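You operate a simulated robot arm through the tools that you are given. There is no shell and no other tool. Be economical: measure what you need, move in short steps, check, and stop when the job is done.

The job below is to be done with a simulated robot arm. You get a single attempt, and the scene is never put back.

TASK
Wipe the milk marks and grease marks off the hotplate once it has cooled.
Fine: ring off before you lift the pan on to the pan rest; wait till the HOT lamp is out; use the beige kitchen cloth and put it back; spill nothing, touch nothing hot.

It is judged by the outcome, as a careful person would: the job done as asked, and still so three seconds after it is handed in. It fails if anything else is knocked over, pushed out of place, dropped, spilled or broken. Flat cloth is picked up by pressing the open fingertips on it (5 to 10 N) and closing them slowly along it; thin cloth reads only 2 to 8 mm in the jaws.

THE ROBOT
A 6-joint arm with a two-finger parallel gripper, fixed in place. Base frame: the origin is at the foot of the arm, x ahead of it, y to its left, z up. Units: mm, rad, N and s.
With the tool pointing down near the work surface it reaches from about 120 to 740 mm from the base axis. Its first joint turns from -2.897 to 2.897 rad. Payload 3.91 kg.
Tool frame: the origin (TCP) lies between the finger pads and is the grasp point; the fingertips stand 30 mm ahead of it; z points along the fingers, y is the line along which they close. The gripper opens to 110 mm. The fingers are 20 mm wide and 10 mm thick; the gripper's body (48 by 112 mm) begins 55 mm behind the TCP.
Orientation is that of the tool frame in the base frame, as a unit quaternion [w, x, y, z]. With the fingers straight down and closing along the base's y, the tool's x points along the base's -x, its y along +y and its z along -z.

THE INTERFACE
- The arm moves only by the tool apply_moves. Its argument "increments" is one flat list of numbers, 7 for each row, row after row: the closure, from 0 (fully open) to 1 (shut), then the shift along the tool's x, y, z in units of 500 mm (1.0 is 500 mm), then the turn, a rotation vector about the tool's x, y, z in units of 180 degrees (1.0 is 180 degrees). In form: [claw, dx, dy, dz, wx, wy, wz, claw, dx, dy, dz, wx, wy, wz, ...]. A call has 1 to 10 rows; each row is the pose to reach, as a shift and turn from the pose commanded when the call began, along the tool's axes at that moment. A call with a number of a shift or a turn outside -1 to 1 is refused whole. A row lasts 0.2 s, in which the tool goes at most 50 mm and 0.15 rad; a call with a longer step from one row to the next is refused whole, and so is a gripper value outside its range. Where a pose cannot be reached the arm comes as near as it can. A force on the tool above 40 N (or 10 N above the force at the start of the call, whichever is more), or a blocked arm, ends the call early, and 0.2 s more pass. Each finger travels about 45 mm/s and halts on what it meets, pressing with about 35 N; the grip force reading is that of the motor and also rises with nothing between the fingers. The clock runs only during rows and for 0.2 s after the last one: add rows that repeat a pose to give the fingers time. The reply holds the time, the measured pose of the TCP, the force on the tool along the base axes, the opening and the grip force, in the units named above and with some noise.
- Cameras (640 x 400 px; columns grow to the right, rows downward): "scene" is fixed at [55.3, 506, 1529.3]; the picture's right is [-0.47, -0.88, 0.00], its down [-0.71, 0.38, -0.59] and it looks along [0.53, -0.28, -0.80] (base axes); focal length 214 px, centre (320, 200). "wrist" rides on the gripper at [-36, 0, -57] in the tool frame; the picture's right is [0.00, -1.00, 0.00], its down [0.97, 0.00, -0.24] and it looks along [0.24, 0.00, 0.97] (tool axes); focal length 218 px, centre (320, 200). There is no depth. A picture from a camera that has moved, and an enlarged one, comes with that camera's place and axes in the base frame and with its lens. The place of the scene camera against the robot may be out by one fixed shift of up to 12 mm in any direction.
- snapshot(camera): a new picture of that camera. It takes no simulated time.
- move_column(by): slides the trunk up (or, below 0, down) by that many mm; the arm rides with it, the base frame stays. It gives what a move gives, with no picture.
- close_up(camera, box): a new picture of the part [left, top, right, bottom] of that camera's present view, enlarged. It takes no simulated time.
- finish_job(): hands the job in; it is judged then, once.

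Work in short steps. Places have to be worked out from the pictures, the camera data and where the tool is seen: move nearer, look again, correct. Check each grasp and each placing, and mend what went wrong. You have 120 turns and 76 pictures in all, those below and enlarged ones among them. Open the gripper and draw the arm clear of the work before you hand the job in, unless the task says otherwise; then end with one line.

The tools are called as name(argument=value, ...) on one line, values as JSON. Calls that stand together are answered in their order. apply_moves: Moves the arm, as the interface text tells. Its arguments: {"type":"object","properties":{"increments":{"type":"array","items":{"type":"number"}}},"required":["increments"]} The other tools are called the same way: move_column (by) slides the trunk up or down; snapshot (camera) takes a picture; close_up (camera, box) takes an enlarged picture of a part of a camera's view; finish_job () hands the job in.

At the start:

```text
time_s: 0.0
position: [282.6, 160.0, 1295.4]
orientation: [0.001, 0.0, 1.0, 0.0]
force: [0.4, 0.4, -0.1]
finger_gap: 109.7
finger_force: 0.1
trunk travel left (down, up): [-500.0, 90.0]
```

scene: 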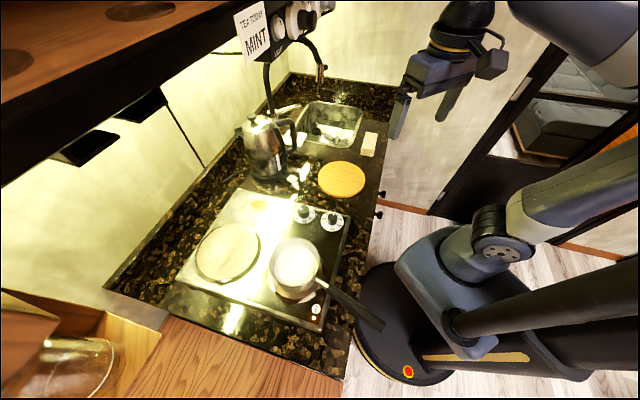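
wrist: 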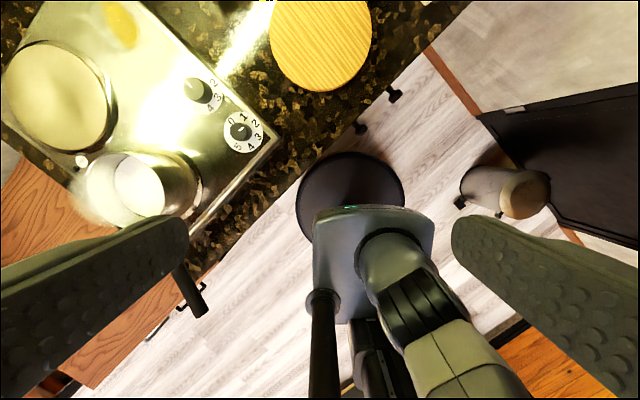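

The pan sits on the near ring, with two knobs, a kettle, a round wooden board and a sink nearby. I'll look closer before moving anything.

close_up(camera="scene", box=[170, 180, 390, 340])

close_up(camera="scene", box=[220, 80, 400, 210])

close_up(camera="wrist", box=[0, 0, 320, 230])

```text
2.50 times, centred on (280, 260) of scene
camera zoom: at [55.3, 506.0, 1529.3], right [-0.47, -0.88, 0.0], down [-0.71, 0.38, -0.59], along [0.53, -0.28, -0.8], focal length 536 px, centre (420, 50)
```

zoom: 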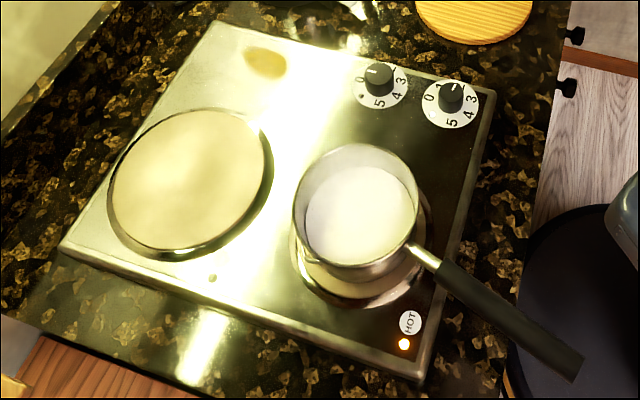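

```text
3.08 times, centred on (310, 145) of scene
camera zoom: at [55.3, 506.0, 1529.3], right [-0.47, -0.88, 0.0], down [-0.71, 0.38, -0.59], along [0.53, -0.28, -0.8], focal length 660 px, centre (351, 369)
```

zoom: 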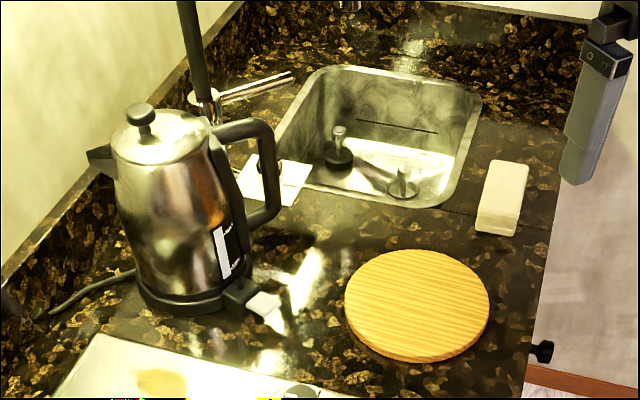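

```text
1.74 times, centred on (160, 115) of wrist
camera zoom: at [320.3, 160.0, 1352.9], right [0.0, -1.0, 0.0], down [-0.97, 0.0, 0.24], along [-0.24, 0.0, -0.97], focal length 380 px, centre (598, 348)
```

zoom: 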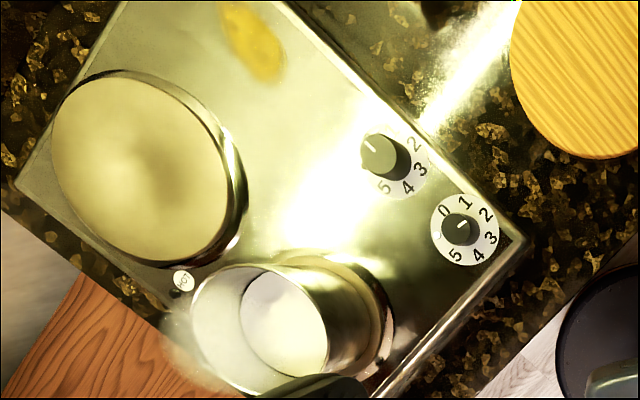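

The hob is turned about 45° to the base. I judge the near knob to be at about (371,291), the far knob at (439,366), the pan at (234,483), the board at (519,165) and a beige block at (642,-57). I'll move above the knobs to read them.

apply_moves(increments=[0, -0.047, 0.028, 0.058, 0, 0, 0, 0, -0.094, 0.056, 0.116, 0, 0, 0, 0, -0.141, 0.084, 0.174, 0, 0, 0, 0, -0.188, 0.112, 0.232, 0, 0, 0, 0, -0.235, 0.14, 0.29, 0, 0, 0])

snapshot(camera="wrist")

```text
time_s: 1.2
position: [401.7, 230.3, 1149.8]
orientation: [0.0, 0.0, 1.0, 0.0]
force: [0.5, -0.1, -0.5]
finger_gap: 110.0
finger_force: 0.0
trunk travel left (down, up): [-500.0, 90.0]
```

```text
70 pictures are left
camera wrist: at [438.0, 230.6, 1207.2], right [0.0, -1.0, 0.0], down [-0.97, 0.0, 0.24], along [-0.24, 0.0, -0.97], focal length 218 px, centre (320, 200)
```

wrist: 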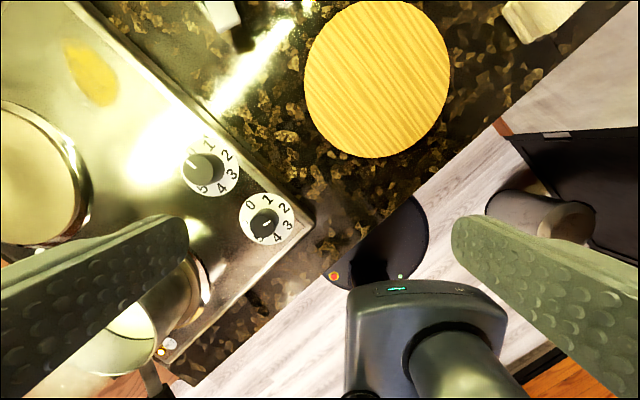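

close_up(camera="wrist", box=[150, 120, 310, 260])

close_up(camera="scene", box=[285, 195, 355, 240])

```text
2.86 times, centred on (230, 190) of wrist
camera zoom: at [438.0, 230.6, 1207.2], right [0.0, -1.0, 0.0], down [-0.97, 0.0, 0.24], along [-0.24, 0.0, -0.97], focal length 624 px, centre (577, 229)
```

zoom: 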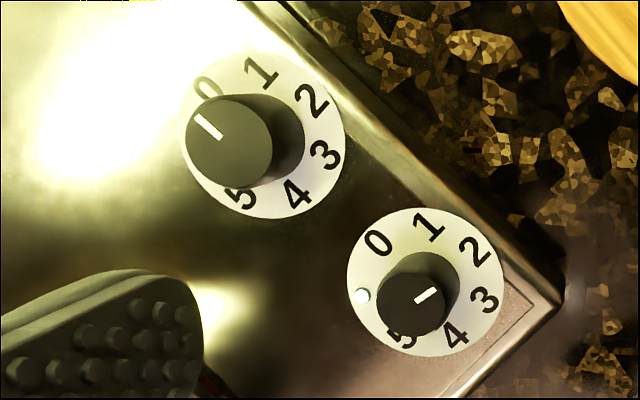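

```text
8.89 times, centred on (320, 218) of scene
camera zoom: at [55.3, 506.0, 1529.3], right [-0.47, -0.88, 0.0], down [-0.71, 0.38, -0.59], along [0.53, -0.28, -0.8], focal length 1906 px, centre (320, 44)
```

zoom: 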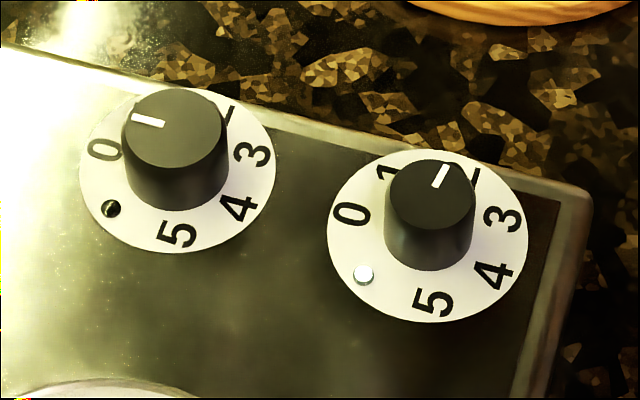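

The near knob stands at 2 with its pilot lit, and the far knob is at 0. Both cameras together put the hotplate top at about z 930 and the near knob at about (349,303). I'll go above it to measure it accurately.

apply_moves(increments=[0, 0.035, 0.049, 0.06, 0, 0, 0, 0, 0.07, 0.098, 0.12, 0, 0, 0, 0.2, 0.105, 0.146, 0.18, 0, 0, 0, 0.5, 0.105, 0.146, 0.18, 0, 0, 0, 0.5, 0.105, 0.146, 0.18, 0, 0, 0])

snapshot(camera="wrist")

```text
time_s: 2.4
position: [347.6, 303.5, 1061.9]
orientation: [-0.001, 0.0, 1.0, 0.001]
force: [-0.2, -0.2, 0.5]
finger_gap: 55.1
finger_force: 0.1
trunk travel left (down, up): [-500.0, 90.0]
```

```text
67 pictures are left
camera wrist: at [384.6, 302.7, 1118.3], right [0.0, -1.0, 0.0], down [-0.97, 0.0, 0.24], along [-0.24, 0.0, -0.97], focal length 218 px, centre (320, 200)
```

wrist: 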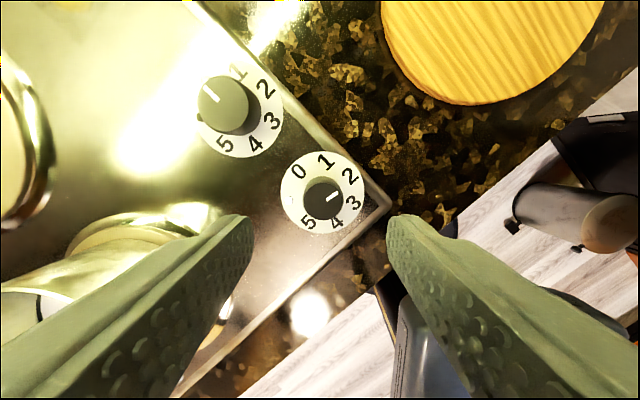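

The two wrist views put the knob axis at (346,300), its dial at about z 935 and its top at about 963. I'll yaw −53° and descend around the knob with the fingers part open.

apply_moves(increments=[0.5, 0.0032, -0.006, 0, 0, 0, 0.045, 0.5, 0.0032, -0.006, 0, 0, 0, 0.09, 0.5, 0.0032, -0.006, 0, 0, 0, 0.135, 0.5, 0.0032, -0.006, 0, 0, 0, 0.18, 0.5, 0.0032, -0.006, 0, 0, 0, 0.225, 0.5, 0.0032, -0.006, 0, 0, 0, 0.27, 0.5, 0.0032, -0.006, 0, 0, 0, 0.295, 0.5, 0.0032, -0.006, 0.05, 0, 0, 0.295, 0.5, 0.0032, -0.006, 0.1, 0, 0, 0.295])

snapshot(camera="wrist")

```text
time_s: 4.4
position: [347.0, 300.4, 1009.9]
orientation: [0.0, 0.446, 0.895, 0.0]
force: [0.1, 0.2, -0.5]
finger_gap: 55.0
finger_force: 0.1
trunk travel left (down, up): [-500.0, 90.0]
```

```text
66 pictures are left
camera wrist: at [369.1, 271.1, 1067.8], right [-0.8, -0.6, 0.0], down [-0.58, 0.78, 0.24], along [-0.14, 0.19, -0.97], focal length 218 px, centre (320, 200)
```

wrist: 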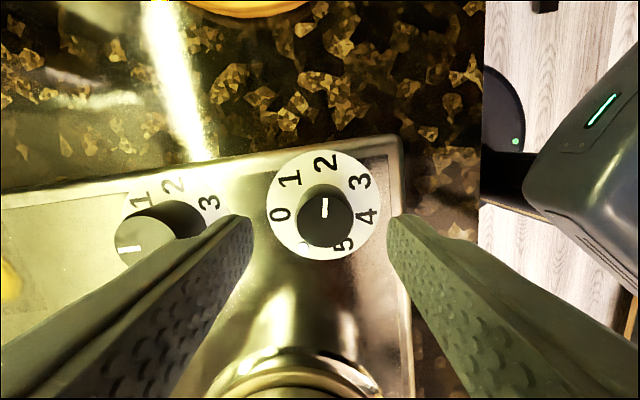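

The knob is centred between the fingers. I'll descend 33 mm and close slowly on it.

apply_moves(increments=[0.5, 0, 0, 0.033, 0, 0, 0, 0.5, 0, 0, 0.066, 0, 0, 0, 0.6, 0, 0, 0.066, 0, 0, 0, 0.7, 0, 0, 0.066, 0, 0, 0, 0.78, 0, 0, 0.066, 0, 0, 0, 0.85, 0, 0, 0.066, 0, 0, 0, 0.85, 0, 0, 0.066, 0, 0, 0])

snapshot(camera="wrist")

```text
time_s: 6.0
position: [344.7, 298.8, 977.3]
orientation: [-0.001, 0.448, 0.894, -0.002]
force: [-14.1, -10.9, -6.3]
finger_gap: 31.6
finger_force: 45.1
trunk travel left (down, up): [-500.0, 90.0]
```

```text
65 pictures are left
camera wrist: at [367.5, 269.8, 1035.1], right [-0.8, -0.6, 0.0], down [-0.58, 0.78, 0.24], along [-0.15, 0.19, -0.97], focal length 218 px, centre (320, 200)
```

wrist: 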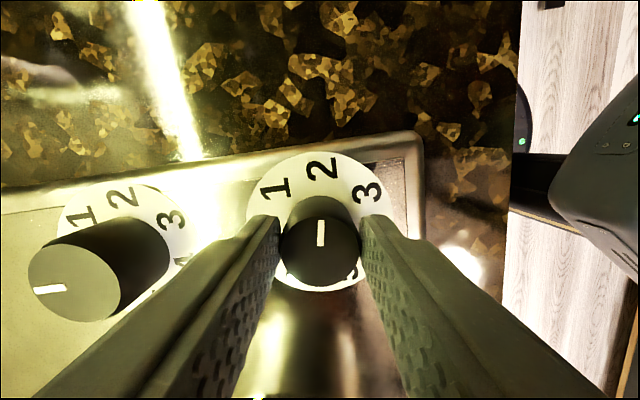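

The knob is gripped at 31.6 mm with a sideways load of about 18 N, so the axis is about 2 mm off along the tool's −y. I'll shift to relieve that and start turning anticlockwise towards 0.

apply_moves(increments=[0.85, 0, -0.0045, 0, 0, 0, 0, 0.85, 0, -0.0045, 0, 0, 0, -0.04, 0.85, 0, -0.0045, 0, 0, 0, -0.08, 0.85, 0, -0.0045, 0, 0, 0, -0.12, 0.85, 0, -0.0045, 0, 0, 0, -0.16, 0.85, 0, -0.0045, 0, 0, 0, -0.2, 0.85, 0, -0.0045, 0, 0, 0, -0.24, 0.85, 0, -0.0045, 0, 0, 0, -0.28, 0.85, 0, -0.0045, 0, 0, 0, -0.3, 0.85, 0, -0.0045, 0, 0, 0, -0.3])

snapshot(camera="wrist")

```text
time_s: 8.2
position: [345.1, 300.1, 978.3]
orientation: [0.0, -0.009, 1.0, 0.0]
force: [3.2, 12.5, 1.7]
finger_gap: 31.7
finger_force: 45.4
trunk travel left (down, up): [-500.0, 90.0]
```

```text
64 pictures are left
camera wrist: at [382.5, 301.0, 1035.2], right [0.02, -1.0, 0.0], down [-0.97, -0.02, 0.24], along [-0.24, 0.0, -0.97], focal length 218 px, centre (320, 200)
```

wrist: 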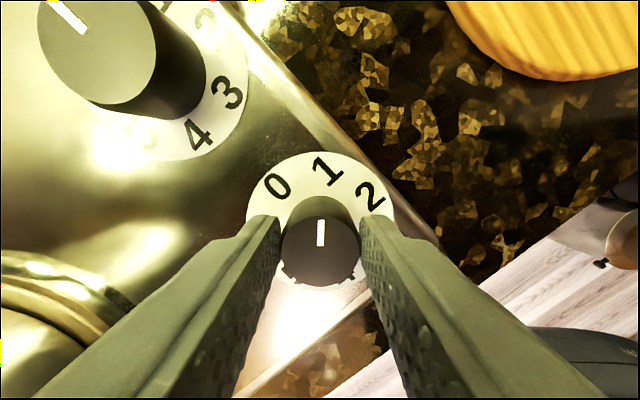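

The pointer has turned about 54° and the grip holds. I'll turn the remaining 53°.

apply_moves(increments=[0.85, 0, 0.002, 0, 0, 0, -0.04, 0.85, 0, 0.002, 0, 0, 0, -0.08, 0.85, 0, 0.002, 0, 0, 0, -0.12, 0.85, 0, 0.002, 0, 0, 0, -0.16, 0.85, 0, 0.002, 0, 0, 0, -0.2, 0.85, 0, 0.002, 0, 0, 0, -0.24, 0.85, 0, 0.002, 0, 0, 0, -0.28, 0.85, 0, 0.002, 0, 0, 0, -0.3, 0.85, 0, 0.002, 0, 0, 0, -0.3])

snapshot(camera="wrist")

close_up(camera="scene", box=[270, 190, 360, 330])

```text
time_s: 10.2
position: [343.7, 300.4, 978.7]
orientation: [-0.001, -0.462, 0.887, 0.0]
force: [-5.1, 18.8, 13.9]
finger_gap: 31.3
finger_force: 45.2
trunk travel left (down, up): [-500.0, 90.0]
```

```text
63 pictures are left
camera wrist: at [365.1, 330.3, 1034.9], right [0.82, -0.57, 0.0], down [-0.56, -0.79, 0.24], along [-0.14, -0.2, -0.97], focal length 218 px, centre (320, 200)
```

wrist: 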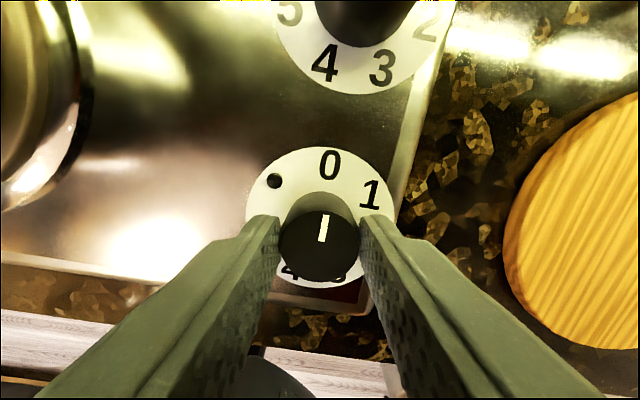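

```text
2.86 times, centred on (315, 260) of scene
camera zoom: at [55.3, 506.0, 1529.3], right [-0.47, -0.88, 0.0], down [-0.71, 0.38, -0.59], along [0.53, -0.28, -0.8], focal length 613 px, centre (334, 29)
```

zoom: 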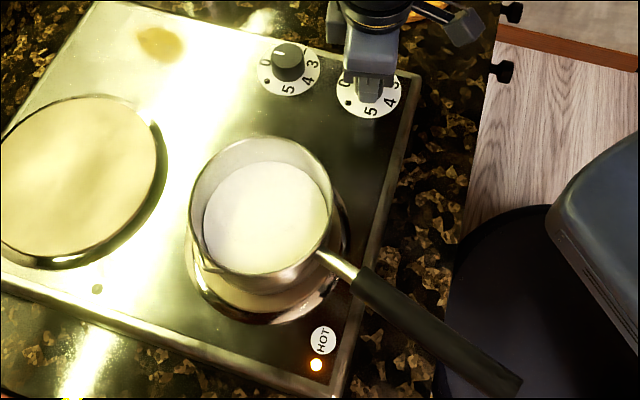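

The near pilot is out and the pointer is at 0. I'll release and rise, then move to look at the pan handle.

apply_moves(increments=[0.6, 0, 0, 0, 0, 0, 0, 0.4, 0, 0, 0, 0, 0, 0, 0.4, 0, 0, -0.05, 0, 0, 0, 0.4, 0, 0, -0.15, 0, 0, 0, 0.2, 0, 0, -0.25, 0, 0, 0, 0, 0, 0, -0.34, 0, 0, 0])

snapshot(camera="wrist")

close_up(camera="scene", box=[270, 190, 360, 330])

```text
time_s: 11.6
position: [345.8, 300.4, 1147.9]
orientation: [0.0, -0.461, 0.887, 0.001]
force: [-0.5, 0.2, 0.6]
finger_gap: 110.3
finger_force: 0.0
trunk travel left (down, up): [-500.0, 90.0]
```

```text
61 pictures are left
camera wrist: at [366.8, 328.5, 1205.9], right [0.82, -0.57, 0.0], down [-0.56, -0.79, 0.24], along [-0.14, -0.2, -0.97], focal length 218 px, centre (320, 200)
```

wrist: 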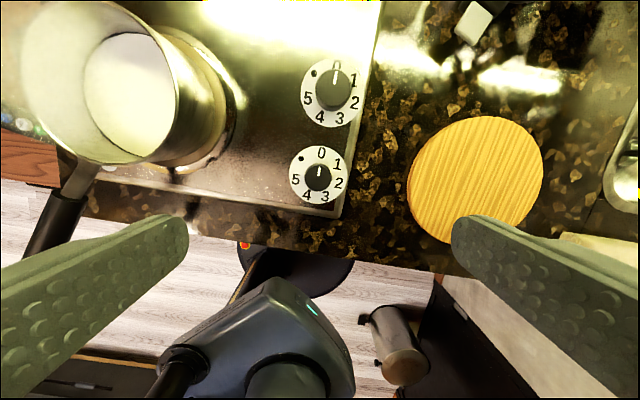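

```text
2.86 times, centred on (315, 260) of scene
camera zoom: at [55.3, 506.0, 1529.3], right [-0.47, -0.88, 0.0], down [-0.71, 0.38, -0.59], along [0.53, -0.28, -0.8], focal length 613 px, centre (334, 29)
```

zoom: 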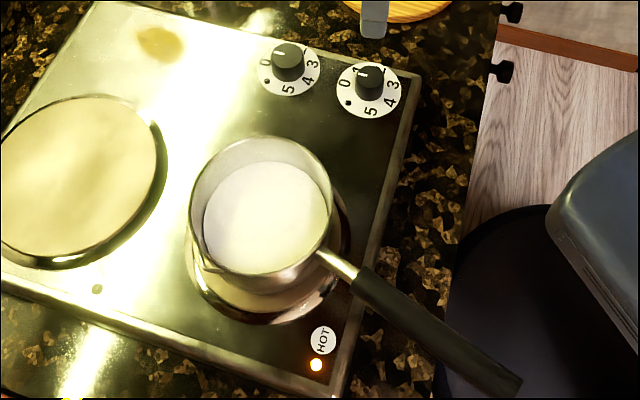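

Both knobs now read 0. Next I'll move over the pan handle, yawed to close across it, to locate it.

apply_moves(increments=[0, 0.002, 0.092, -0.008, 0, 0, 0.03, 0, 0.004, 0.184, -0.016, 0, 0, 0.06, 0, 0.006, 0.276, -0.024, 0, 0, 0.09, 0, 0.01, 0.368, -0.03, 0, 0, 0.122, 0, 0.012, 0.46, -0.04, 0, 0, 0.122])

snapshot(camera="wrist")

snapshot(camera="scene")

```text
time_s: 12.8
position: [152.0, 427.0, 1168.9]
orientation: [0.0, -0.284, 0.959, 0.0]
force: [1.1, -0.4, -0.3]
finger_gap: 110.0
finger_force: 0.1
trunk travel left (down, up): [-500.0, 90.0]
```

```text
59 pictures are left
camera wrist: at [183.7, 445.8, 1225.2], right [0.54, -0.84, 0.0], down [-0.82, -0.53, 0.24], along [-0.2, -0.13, -0.97], focal length 218 px, centre (320, 200)
```

wrist: 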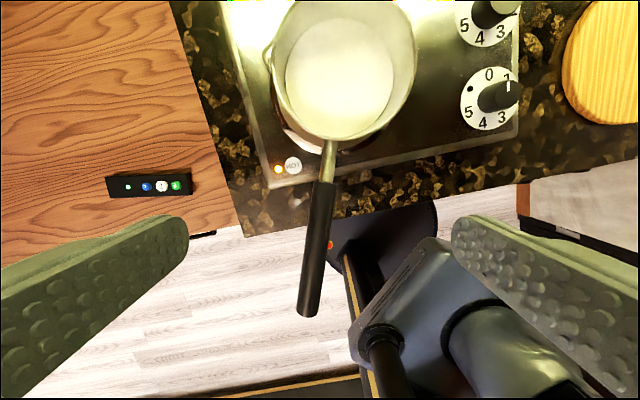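

```text
58 pictures are left
```

scene: 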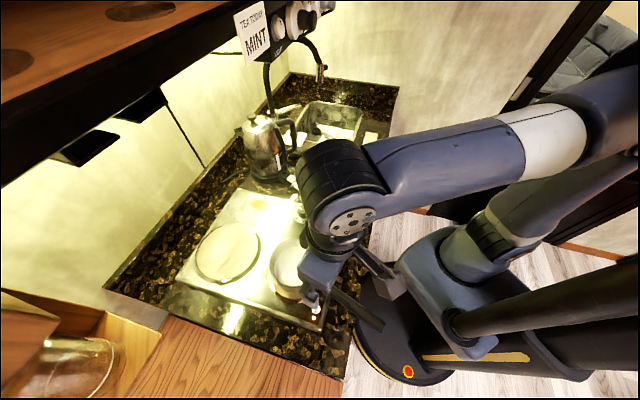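

The handle runs from the pan at about (248,465) through the black start at (161,427,1030) to its end at about (52,376,1052), a yaw of about 25°. I'll set that yaw, then lean the tool back along the handle so the pads lie along it and resist tipping.

apply_moves(increments=[0, 0.022, 0, 0.03, 0, 0, 0.02, 0, 0.044, 0, 0.06, 0, 0, 0.045])

apply_moves(increments=[0.2, 0, 0, 0, 0, -0.045, 0, 0.3, 0, 0, 0, 0, -0.09, 0, 0.4, 0, 0, 0, 0, -0.135, 0, 0.4, 0, 0, 0, 0, -0.18, 0, 0.4, 0, 0, 0, 0, -0.225, 0, 0.4, 0, 0, 0, 0, -0.27, 0, 0.4, 0, 0, 0, 0, -0.306, 0])

snapshot(camera="wrist")

snapshot(camera="scene")

```text
time_s: 13.4
position: [133.1, 414.8, 1138.3]
orientation: [0.0, -0.215, 0.977, 0.0]
force: [-0.7, 1.2, -0.6]
finger_gap: 109.9
finger_force: 0.1
trunk travel left (down, up): [-500.0, 90.0]
```

```text
time_s: 15.0
position: [134.2, 415.2, 1137.7]
orientation: [0.452, -0.191, 0.865, 0.1]
force: [-0.5, -0.2, -1.1]
finger_gap: 66.1
finger_force: 0.1
trunk travel left (down, up): [-500.0, 90.0]
```

```text
57 pictures are left
camera wrist: at [111.9, 403.9, 1200.0], right [0.42, -0.91, 0.0], down [-0.68, -0.32, -0.66], along [0.6, 0.28, -0.75], focal length 218 px, centre (320, 200)
```

wrist: 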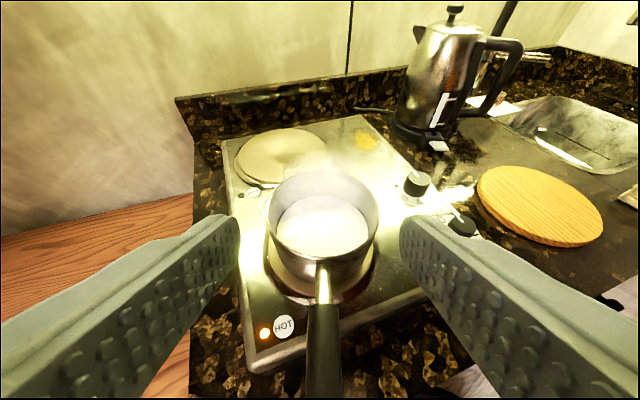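

```text
56 pictures are left
```

scene: 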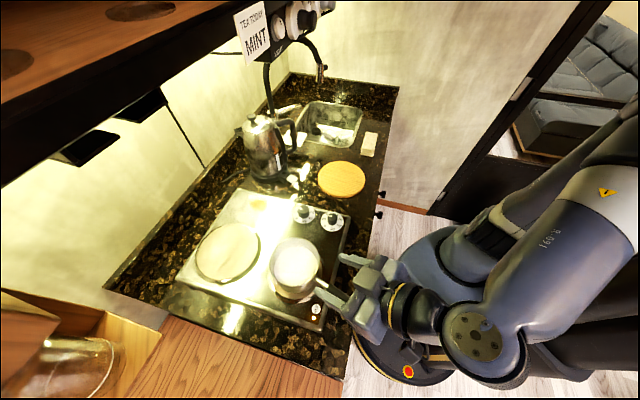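

The view lines up with the handle, and the black grip starts at about (159,424,1023). I'll lower the open fingers straight down astride the handle.

apply_moves(increments=[0.4, 0.06, -0.0013, 0.04, 0, 0, 0, 0.4, 0.12, -0.0025, 0.079, 0, 0, 0, 0.4, 0.18, -0.0038, 0.119, 0, 0, 0, 0.4, 0.18, -0.0038, 0.119, 0, 0, 0])

snapshot(camera="wrist")

close_up(camera="scene", box=[270, 220, 430, 360])

```text
time_s: 16.0
position: [133.0, 411.7, 1029.4]
orientation: [0.452, -0.191, 0.866, 0.1]
force: [-0.1, 0.0, 0.5]
finger_gap: 66.0
finger_force: 0.1
trunk travel left (down, up): [-500.0, 90.0]
```

```text
55 pictures are left
camera wrist: at [110.1, 400.9, 1092.5], right [0.42, -0.91, 0.0], down [-0.68, -0.32, -0.66], along [0.6, 0.28, -0.75], focal length 218 px, centre (320, 200)
```

wrist: 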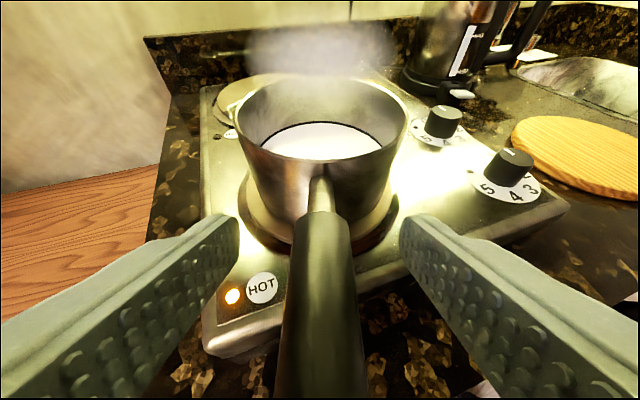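

```text
2.86 times, centred on (350, 290) of scene
camera zoom: at [55.3, 506.0, 1529.3], right [-0.47, -0.88, 0.0], down [-0.71, 0.38, -0.59], along [0.53, -0.28, -0.8], focal length 613 px, centre (234, -57)
```

zoom: 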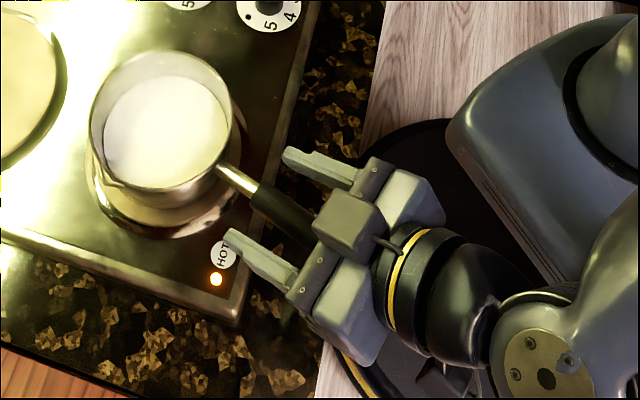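

The handle is centred between the fingers and there is no contact. I'll close on it slowly.

apply_moves(increments=[0.5, 0, 0, 0, 0, 0, 0, 0.6, 0, 0, 0, 0, 0, 0, 0.7, 0, 0, 0, 0, 0, 0, 0.76, 0, 0, 0, 0, 0, 0, 0.82, 0, 0, 0, 0, 0, 0, 0.9, 0, 0, 0, 0, 0, 0, 1, 0, 0, 0, 0, 0, 0, 1, 0, 0, 0, 0, 0, 0])

snapshot(camera="wrist")

```text
time_s: 17.8
position: [133.0, 412.2, 1030.9]
orientation: [0.452, -0.192, 0.866, 0.1]
force: [0.8, -1.4, 0.0]
finger_gap: 23.2
finger_force: 35.3
trunk travel left (down, up): [-500.0, 90.0]
```

```text
53 pictures are left
camera wrist: at [110.3, 400.7, 1092.9], right [0.42, -0.91, 0.0], down [-0.68, -0.32, -0.66], along [0.6, 0.28, -0.75], focal length 218 px, centre (320, 200)
```

wrist: 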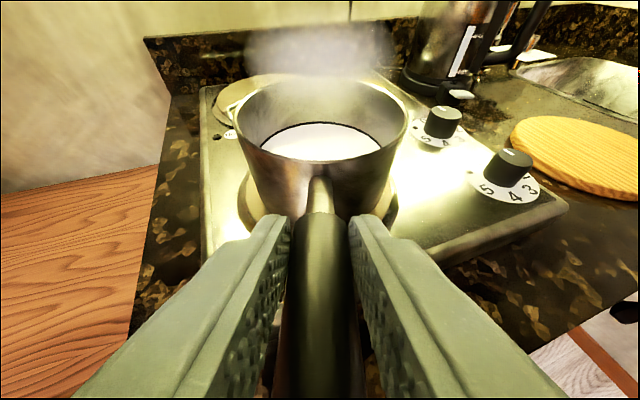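

The grip holds at 23.2 mm with little side force. I'll test-lift by about 10 mm and check whether the pan stays level.

apply_moves(increments=[1, -0.0055, 0, -0.0038, 0, 0, 0, 1, -0.011, 0, -0.0077, 0, 0, 0, 1, -0.0164, 0, -0.0115, 0, 0, 0, 1, -0.0164, 0, -0.0115, 0, 0, 0])

snapshot(camera="wrist")

close_up(camera="scene", box=[250, 200, 410, 340])

```text
time_s: 18.8
position: [131.3, 412.5, 1039.1]
orientation: [0.452, -0.191, 0.866, 0.1]
force: [-0.4, 0.0, -6.4]
finger_gap: 23.3
finger_force: 35.4
trunk travel left (down, up): [-500.0, 90.0]
```

```text
52 pictures are left
camera wrist: at [110.2, 401.3, 1102.3], right [0.42, -0.91, 0.0], down [-0.68, -0.32, -0.66], along [0.6, 0.28, -0.75], focal length 218 px, centre (320, 200)
```

wrist: 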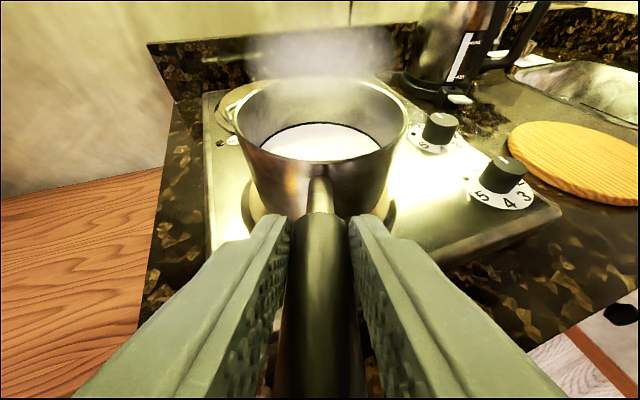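

```text
2.86 times, centred on (330, 270) of scene
camera zoom: at [55.3, 506.0, 1529.3], right [-0.47, -0.88, 0.0], down [-0.71, 0.38, -0.59], along [0.53, -0.28, -0.8], focal length 613 px, centre (291, 0)
```

zoom: 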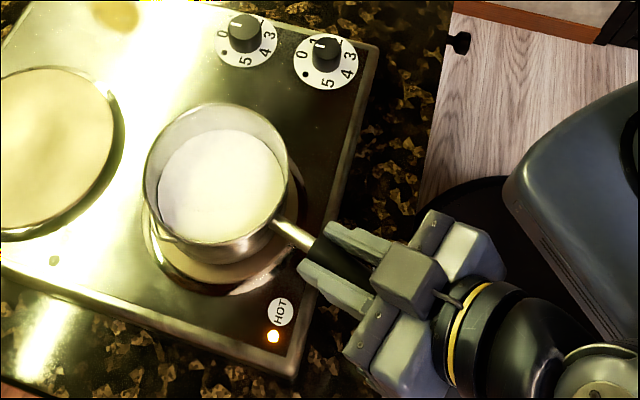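

The pan follows the hand rigidly, with about 6.4 N carried and no tilt. I'll lift another 60 mm gently.

apply_moves(increments=[1, -0.0164, 0, -0.0115, 0, 0, 0, 1, -0.041, 0, -0.0287, 0, 0, 0, 1, -0.0655, 0, -0.046, 0, 0, 0, 1, -0.086, 0, -0.0605, 0, 0, 0, 1, -0.0983, 0, -0.0689, 0, 0, 0, 1, -0.0983, 0, -0.0689, 0, 0, 0])

snapshot(camera="wrist")

```text
time_s: 20.2
position: [131.8, 413.2, 1100.3]
orientation: [0.452, -0.191, 0.866, 0.099]
force: [-0.4, 0.1, -5.8]
finger_gap: 23.5
finger_force: 34.6
trunk travel left (down, up): [-500.0, 90.0]
```

```text
50 pictures are left
camera wrist: at [110.5, 401.3, 1162.0], right [0.42, -0.91, 0.0], down [-0.68, -0.32, -0.66], along [0.6, 0.28, -0.75], focal length 218 px, centre (320, 200)
```

wrist: 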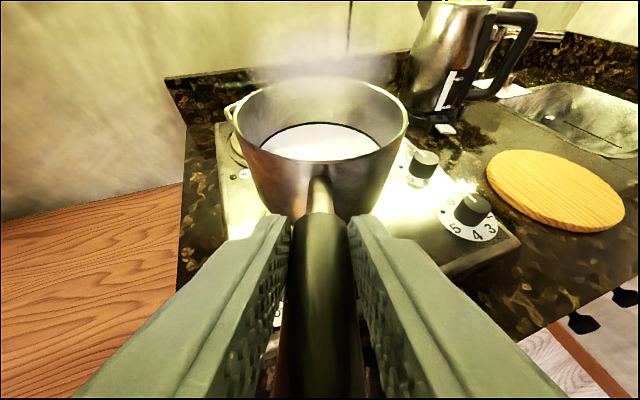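

The pan is level and steady. I'll carry it towards the board in gentle ramps, about 45% of the way first.

apply_moves(increments=[1, -0.0014, -0.0078, 0.002, 0, 0, 0, 1, -0.0055, -0.0311, 0.0078, 0, 0, 0, 1, -0.011, -0.0622, 0.0157, 0, 0, 0, 1, -0.0179, -0.1011, 0.0254, 0, 0, 0, 1, -0.0261, -0.1477, 0.0372, 0, 0, 0, 1, -0.0357, -0.2021, 0.0509, 0, 0, 0, 1, -0.0453, -0.2565, 0.0646, 0, 0, 0, 1, -0.0536, -0.3032, 0.0763, 0, 0, 0, 1, -0.0591, -0.3343, 0.0842, 0, 0, 0, 1, -0.0618, -0.3498, 0.0881, 0, 0, 0])

apply_moves(increments=[1, -0.0014, -0.0078, 0.002, 0, 0, 0, 1, -0.0055, -0.0311, 0.0078, 0, 0, 0, 1, -0.011, -0.0622, 0.0157, 0, 0, 0, 1, -0.0179, -0.1011, 0.0254, 0, 0, 0, 1, -0.0261, -0.1477, 0.0372, 0, 0, 0, 1, -0.0357, -0.2021, 0.0509, 0, 0, 0, 1, -0.0453, -0.2565, 0.0646, 0, 0, 0, 1, -0.0536, -0.3032, 0.0763, 0, 0, 0, 1, -0.0591, -0.3343, 0.0842, 0, 0, 0, 1, -0.0618, -0.3498, 0.0881, 0, 0, 0])

snapshot(camera="wrist")

snapshot(camera="scene")

```text
time_s: 22.4
position: [254.9, 275.6, 1099.9]
orientation: [0.451, -0.191, 0.866, 0.099]
force: [-0.5, -0.3, -6.2]
finger_gap: 23.3
finger_force: 35.2
trunk travel left (down, up): [-500.0, 90.0]
```

```text
time_s: 24.6
position: [373.9, 142.9, 1099.6]
orientation: [0.451, -0.191, 0.866, 0.1]
force: [0.6, -0.5, -6.2]
finger_gap: 23.4
finger_force: 34.7
out of reach, approached as far as the arm can: row 10
trunk travel left (down, up): [-500.0, 90.0]
```

```text
49 pictures are left
camera wrist: at [352.0, 131.8, 1162.0], right [0.42, -0.91, 0.0], down [-0.68, -0.32, -0.66], along [0.6, 0.28, -0.75], focal length 218 px, centre (320, 200)
```

wrist: 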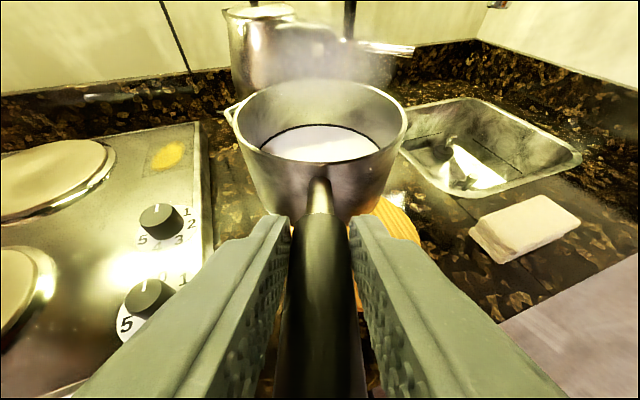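

```text
48 pictures are left
```

scene: 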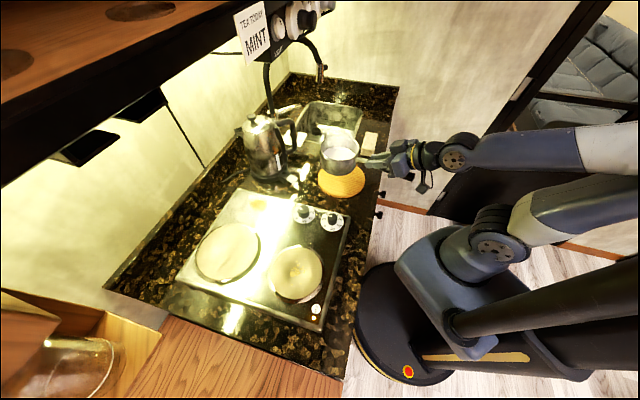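

The arm hit its limit about 4 mm short. The pan centre is near (491,196) and the board centre near (520,162), so I'll yaw the held pan 15° clockwise about the vertical, which swings it towards the board's middle.

apply_moves(increments=[1, 0, 0, 0, 0.006, 0, 0.0042, 1, 0, 0, 0, 0.018, 0, 0.0126, 1, 0, 0, 0, 0.032, 0, 0.0224, 1, 0, 0, 0, 0.046, 0, 0.0322, 1, 0, 0, 0, 0.059, 0, 0.0413, 1, 0, 0, 0, 0.0683, 0, 0.0478, 1, 0, 0, 0, 0.0683, 0, 0.0478])

```text
time_s: 26.2
position: [375.0, 143.3, 1100.7]
orientation: [0.461, -0.076, 0.883, 0.04]
force: [-0.8, -0.6, -7.1]
finger_gap: 23.4
finger_force: 34.9
out of reach, approached as far as the arm can: row 3, 4
trunk travel left (down, up): [-500.0, 90.0]
```

That yaw was reached, so the pan centre is now at about (500,165). I'll try the last 20 mm towards the board centre.

apply_moves(increments=[1, -0.0055, -0.0037, 0.0078, 0, 0, 0, 1, -0.011, -0.0074, 0.0156, 0, 0, 0, 1, -0.0164, -0.011, 0.0234, 0, 0, 0, 1, -0.0218, -0.0147, 0.0312, 0, 0, 0, 1, -0.0218, -0.0147, 0.0312, 0, 0, 0])

snapshot(camera="wrist")

close_up(camera="scene", box=[280, 110, 440, 210])

```text
time_s: 27.4
position: [394.3, 139.0, 1099.4]
orientation: [0.461, -0.077, 0.883, 0.04]
force: [-0.2, 0.0, -6.5]
finger_gap: 23.6
finger_force: 35.3
trunk travel left (down, up): [-500.0, 90.0]
```

```text
47 pictures are left
camera wrist: at [370.7, 134.2, 1162.5], right [0.17, -0.99, 0.0], down [-0.74, -0.13, -0.66], along [0.65, 0.11, -0.75], focal length 218 px, centre (320, 200)
```

wrist: 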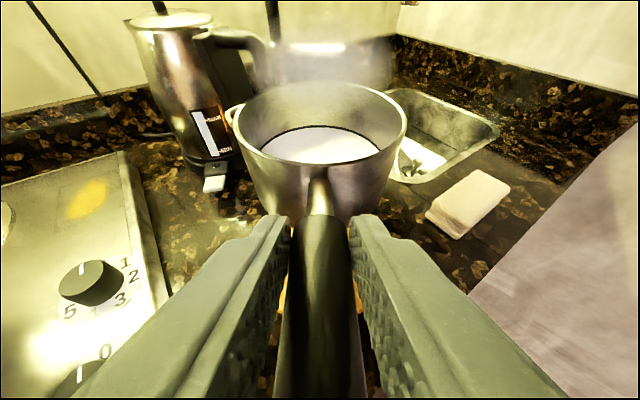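

```text
4.00 times, centred on (360, 160) of scene
camera zoom: at [55.3, 506.0, 1529.3], right [-0.47, -0.88, 0.0], down [-0.71, 0.38, -0.59], along [0.53, -0.28, -0.8], focal length 858 px, centre (160, 360)
```

zoom: 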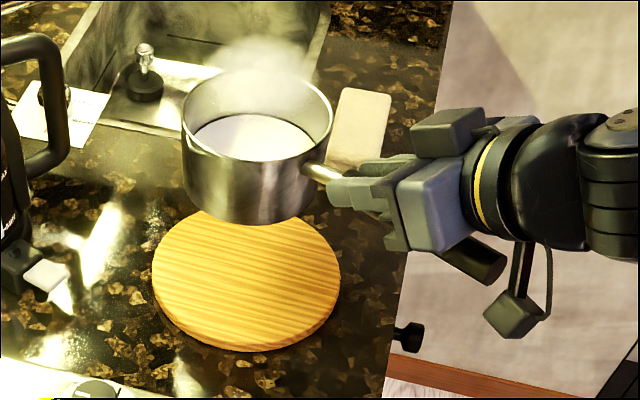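

The pan is level and above the board, within about 12 mm of its centre by both cameras. I'll lower it 85 mm by the arm.

apply_moves(increments=[1, 0.011, 0, 0.0077, 0, 0, 0, 1, 0.0328, 0, 0.023, 0, 0, 0, 1, 0.0573, 0, 0.0402, 0, 0, 0, 1, 0.082, 0, 0.0574, 0, 0, 0, 1, 0.1065, 0, 0.0746, 0, 0, 0, 1, 0.1278, 0, 0.0895, 0, 0, 0, 1, 0.1392, 0, 0.0975, 0, 0, 0, 1, 0.1392, 0, 0.0975, 0, 0, 0])

close_up(camera="scene", box=[280, 110, 440, 210])

```text
time_s: 29.2
position: [395.0, 139.1, 1015.9]
orientation: [0.461, -0.076, 0.883, 0.039]
force: [0.6, -0.1, -6.8]
finger_gap: 23.4
finger_force: 35.0
trunk travel left (down, up): [-500.0, 90.0]
```

```text
4.00 times, centred on (360, 160) of scene
camera zoom: at [55.3, 506.0, 1529.3], right [-0.47, -0.88, 0.0], down [-0.71, 0.38, -0.59], along [0.53, -0.28, -0.8], focal length 858 px, centre (160, 360)
```

zoom: 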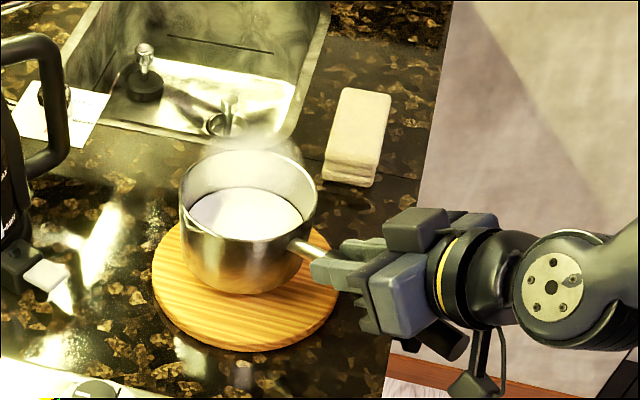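

The pan is about 15–20 mm above the board and about 14 mm past its centre. I'll shift back slightly and lower 10 mm, watching the force.

apply_moves(increments=[1, 0.0041, 0.0053, -0.0059, 0, 0, 0, 1, 0.0082, 0.0106, -0.0118, 0, 0, 0, 1, 0.0131, 0.0106, -0.0084, 0, 0, 0, 1, 0.018, 0.0106, -0.0049, 0, 0, 0, 1, 0.0246, 0.0106, -0.0003, 0, 0, 0, 1, 0.0246, 0.0106, -0.0003, 0, 0, 0])

close_up(camera="scene", box=[300, 135, 380, 200])

```text
time_s: 30.6
position: [386.3, 143.2, 1005.5]
orientation: [0.46, -0.076, 0.884, 0.039]
force: [0.5, 0.4, -6.0]
finger_gap: 23.4
finger_force: 34.5
trunk travel left (down, up): [-500.0, 90.0]
```

```text
6.15 times, centred on (340, 168) of scene
camera zoom: at [55.3, 506.0, 1529.3], right [-0.47, -0.88, 0.0], down [-0.71, 0.38, -0.59], along [0.53, -0.28, -0.8], focal length 1320 px, centre (197, 400)
```

zoom: 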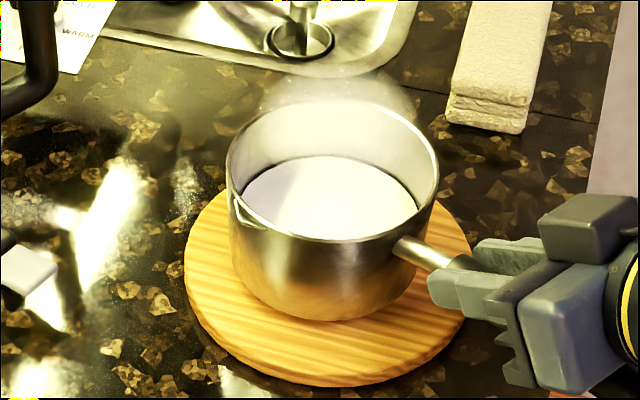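

It's well centred and close to the board. I'll lower in 2 mm rows and watch for the load to transfer.

apply_moves(increments=[1, 0.0033, 0, 0.0023, 0, 0, 0, 1, 0.0066, 0, 0.0046, 0, 0, 0, 1, 0.0098, 0, 0.0069, 0, 0, 0, 1, 0.0098, 0, 0.0069, 0, 0, 0])

```text
time_s: 31.6
position: [387.8, 143.2, 1000.1]
orientation: [0.46, -0.076, 0.884, 0.039]
force: [0.4, -0.5, -5.8]
finger_gap: 23.5
finger_force: 34.8
trunk travel left (down, up): [-500.0, 90.0]
```

Still carrying the full weight, so I'll go on lowering.

apply_moves(increments=[1, 0.0033, 0, 0.0023, 0, 0, 0, 1, 0.0066, 0, 0.0046, 0, 0, 0, 1, 0.0066, 0, 0.0046, 0, 0, 0])

apply_moves(increments=[1, 0.0033, 0, 0.0023, 0, 0, 0, 1, 0.0049, 0, 0.0034, 0, 0, 0, 1, 0.0049, 0, 0.0034, 0, 0, 0])

```text
time_s: 32.4
position: [388.3, 143.2, 996.7]
orientation: [0.462, -0.076, 0.883, 0.04]
force: [-0.6, 0.6, 0.7]
finger_gap: 23.3
finger_force: 34.8
trunk travel left (down, up): [-500.0, 90.0]
```

```text
time_s: 33.2
position: [387.2, 143.3, 993.0]
orientation: [0.462, -0.076, 0.883, 0.04]
force: [-2.5, -0.4, 5.5]
finger_gap: 23.4
finger_force: 34.9
trunk travel left (down, up): [-500.0, 90.0]
```

The pan has touched down and there is now slight pressure. I'll ease up 2 mm and open the fingers.

apply_moves(increments=[1, -0.0033, 0, -0.0023, 0, 0, 0, 0.85, -0.0033, 0, -0.0023, 0, 0, 0, 0.75, -0.0033, 0, -0.0023, 0, 0, 0, 0.6, -0.0033, 0, -0.0023, 0, 0, 0, 0.45, -0.0033, 0, -0.0023, 0, 0, 0, 0.4, -0.0033, 0, -0.0023, 0, 0, 0, 0.4, -0.0033, 0, -0.0023, 0, 0, 0])

close_up(camera="scene", box=[280, 110, 440, 210])

snapshot(camera="wrist")

```text
time_s: 34.8
position: [385.7, 143.0, 993.9]
orientation: [0.461, -0.075, 0.883, 0.039]
force: [0.3, -0.4, -0.8]
finger_gap: 66.0
finger_force: 0.1
trunk travel left (down, up): [-500.0, 90.0]
```

```text
4.00 times, centred on (360, 160) of scene
camera zoom: at [55.3, 506.0, 1529.3], right [-0.47, -0.88, 0.0], down [-0.71, 0.38, -0.59], along [0.53, -0.28, -0.8], focal length 858 px, centre (160, 360)
```

zoom: 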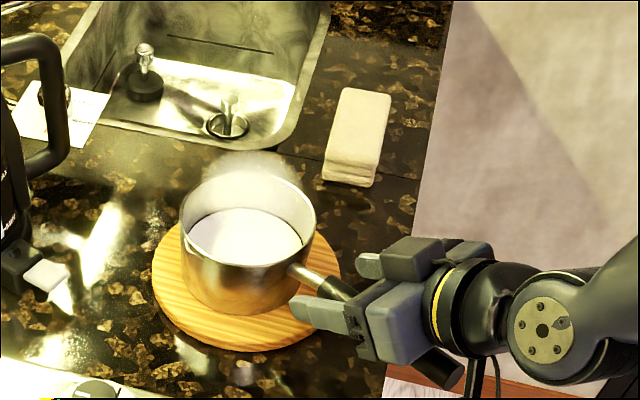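

```text
42 pictures are left
camera wrist: at [362.3, 138.2, 1056.3], right [0.17, -0.99, 0.0], down [-0.74, -0.13, -0.66], along [0.65, 0.11, -0.75], focal length 218 px, centre (320, 200)
```

wrist: 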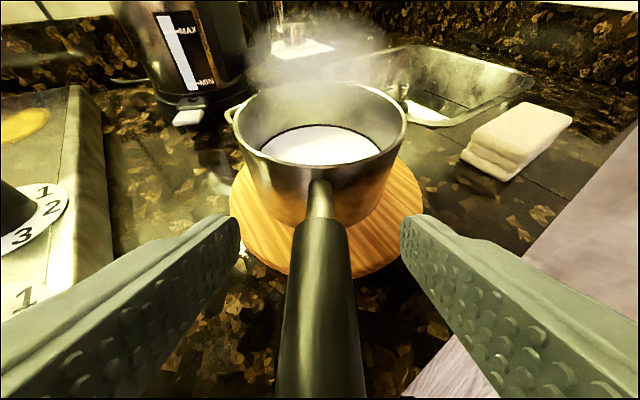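

The pan stands on the board, released. I'll rise straight up clear of the handle, then return the tool to vertical.

apply_moves(increments=[0.4, -0.0615, 0, -0.0428, 0, 0, 0, 0.4, -0.123, 0, -0.0855, 0, 0, 0, 0.2, -0.1845, 0, -0.1283, 0, 0, 0, 0, -0.246, 0, -0.171, 0, 0, 0])

apply_moves(increments=[0, 0, 0, 0, 0, 0.045, 0, 0, 0, 0, 0, 0, 0.09, 0, 0, 0, 0, 0, 0, 0.135, 0, 0, 0, 0, 0, 0, 0.18, 0, 0, 0, 0, 0, 0, 0.225, 0, 0, 0, 0, 0, 0, 0.27, 0, 0, 0, 0, 0, 0, 0.306, 0])

close_up(camera="scene", box=[170, 180, 390, 340])

```text
time_s: 35.8
position: [389.4, 142.8, 1144.0]
orientation: [0.46, -0.076, 0.884, 0.04]
force: [-0.6, 0.1, 0.0]
finger_gap: 110.0
finger_force: 0.1
trunk travel left (down, up): [-500.0, 90.0]
```

```text
time_s: 37.4
position: [387.2, 143.1, 1143.1]
orientation: [-0.002, -0.086, 0.996, 0.0]
force: [-0.4, -0.7, 0.5]
finger_gap: 109.8
finger_force: 0.0
trunk travel left (down, up): [-500.0, 90.0]
```

```text
2.50 times, centred on (280, 260) of scene
camera zoom: at [55.3, 506.0, 1529.3], right [-0.47, -0.88, 0.0], down [-0.71, 0.38, -0.59], along [0.53, -0.28, -0.8], focal length 536 px, centre (420, 50)
```

zoom: 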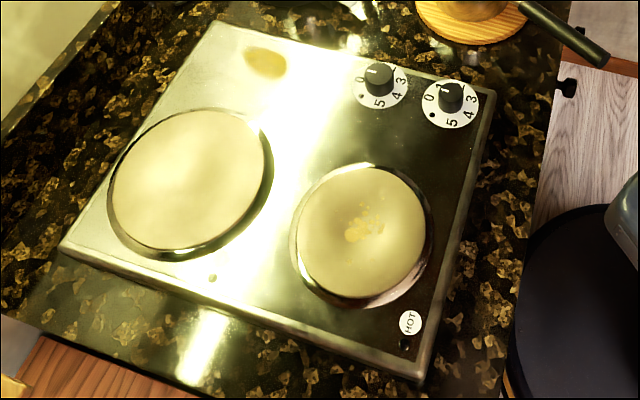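

The HOT lamp looks out already, and there are marks on the near ring and near the far corner. I'll fly over the hob to survey it from above.

apply_moves(increments=[0, 0, 0.085, -0.03, 0, 0, 0, 0, 0, 0.17, -0.06, 0, 0, 0, 0, 0, 0.255, -0.09, 0, 0, 0, 0, 0, 0.34, -0.12, 0, 0, 0, 0, 0, 0.425, -0.15, 0, 0, 0, 0, -0.004, 0.51, -0.18, 0, 0, 0, 0, -0.008, 0.59, -0.2, 0, 0, 0])

snapshot(camera="wrist")

close_up(camera="scene", box=[170, 250, 330, 340])

```text
time_s: 39.0
position: [336.9, 411.5, 1250.6]
orientation: [0.0, -0.083, 0.997, 0.003]
force: [0.2, 0.3, 0.1]
finger_gap: 110.1
finger_force: 0.1
trunk travel left (down, up): [-500.0, 90.0]
```

```text
40 pictures are left
camera wrist: at [373.4, 418.2, 1307.6], right [0.16, -0.99, 0.0], down [-0.96, -0.16, 0.24], along [-0.24, -0.03, -0.97], focal length 218 px, centre (320, 200)
```

wrist: 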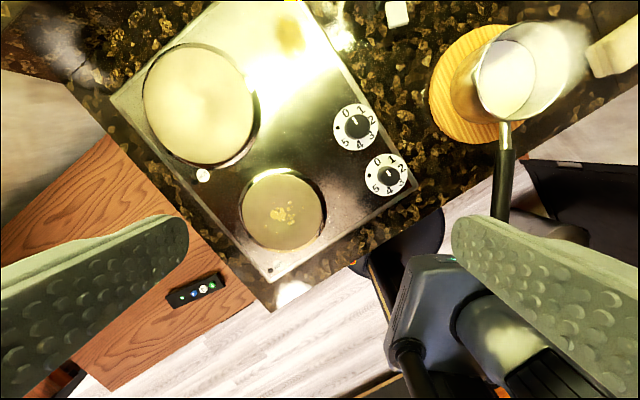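

```text
4.00 times, centred on (250, 295) of scene
camera zoom: at [55.3, 506.0, 1529.3], right [-0.47, -0.88, 0.0], down [-0.71, 0.38, -0.59], along [0.53, -0.28, -0.8], focal length 858 px, centre (600, -180)
```

zoom: 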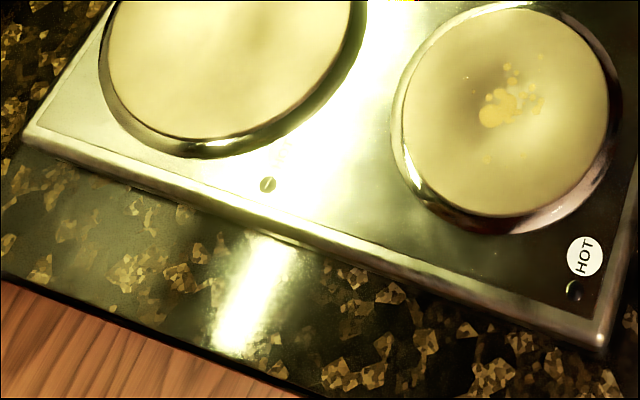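

close_up(camera="wrist", box=[225, 150, 345, 290])

close_up(camera="wrist", box=[105, 0, 345, 180])

```text
2.86 times, centred on (285, 220) of wrist
camera zoom: at [373.4, 418.2, 1307.6], right [0.16, -0.99, 0.0], down [-0.96, -0.16, 0.24], along [-0.24, -0.03, -0.97], focal length 624 px, centre (420, 143)
```

zoom: 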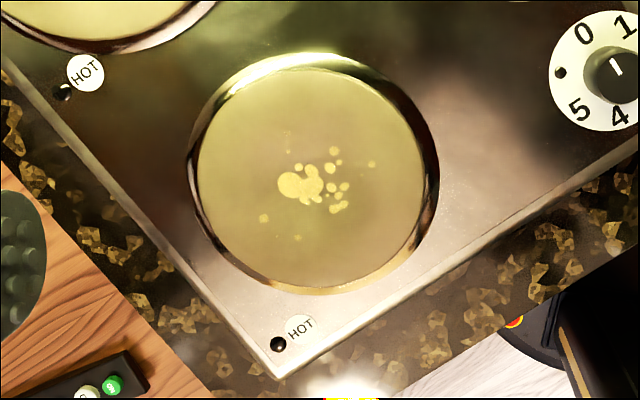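

```text
2.22 times, centred on (225, 90) of wrist
camera zoom: at [373.4, 418.2, 1307.6], right [0.16, -0.99, 0.0], down [-0.96, -0.16, 0.24], along [-0.24, -0.03, -0.97], focal length 485 px, centre (531, 444)
```

zoom: 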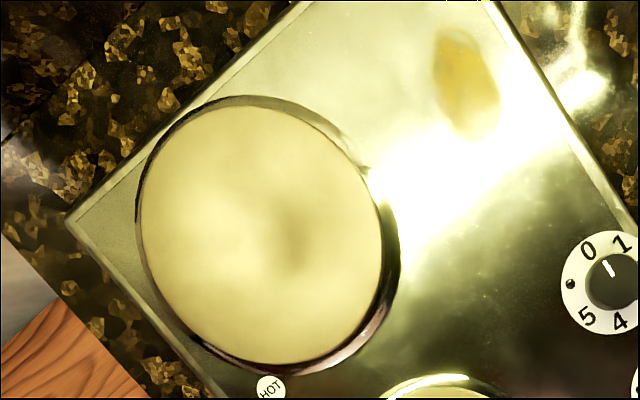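

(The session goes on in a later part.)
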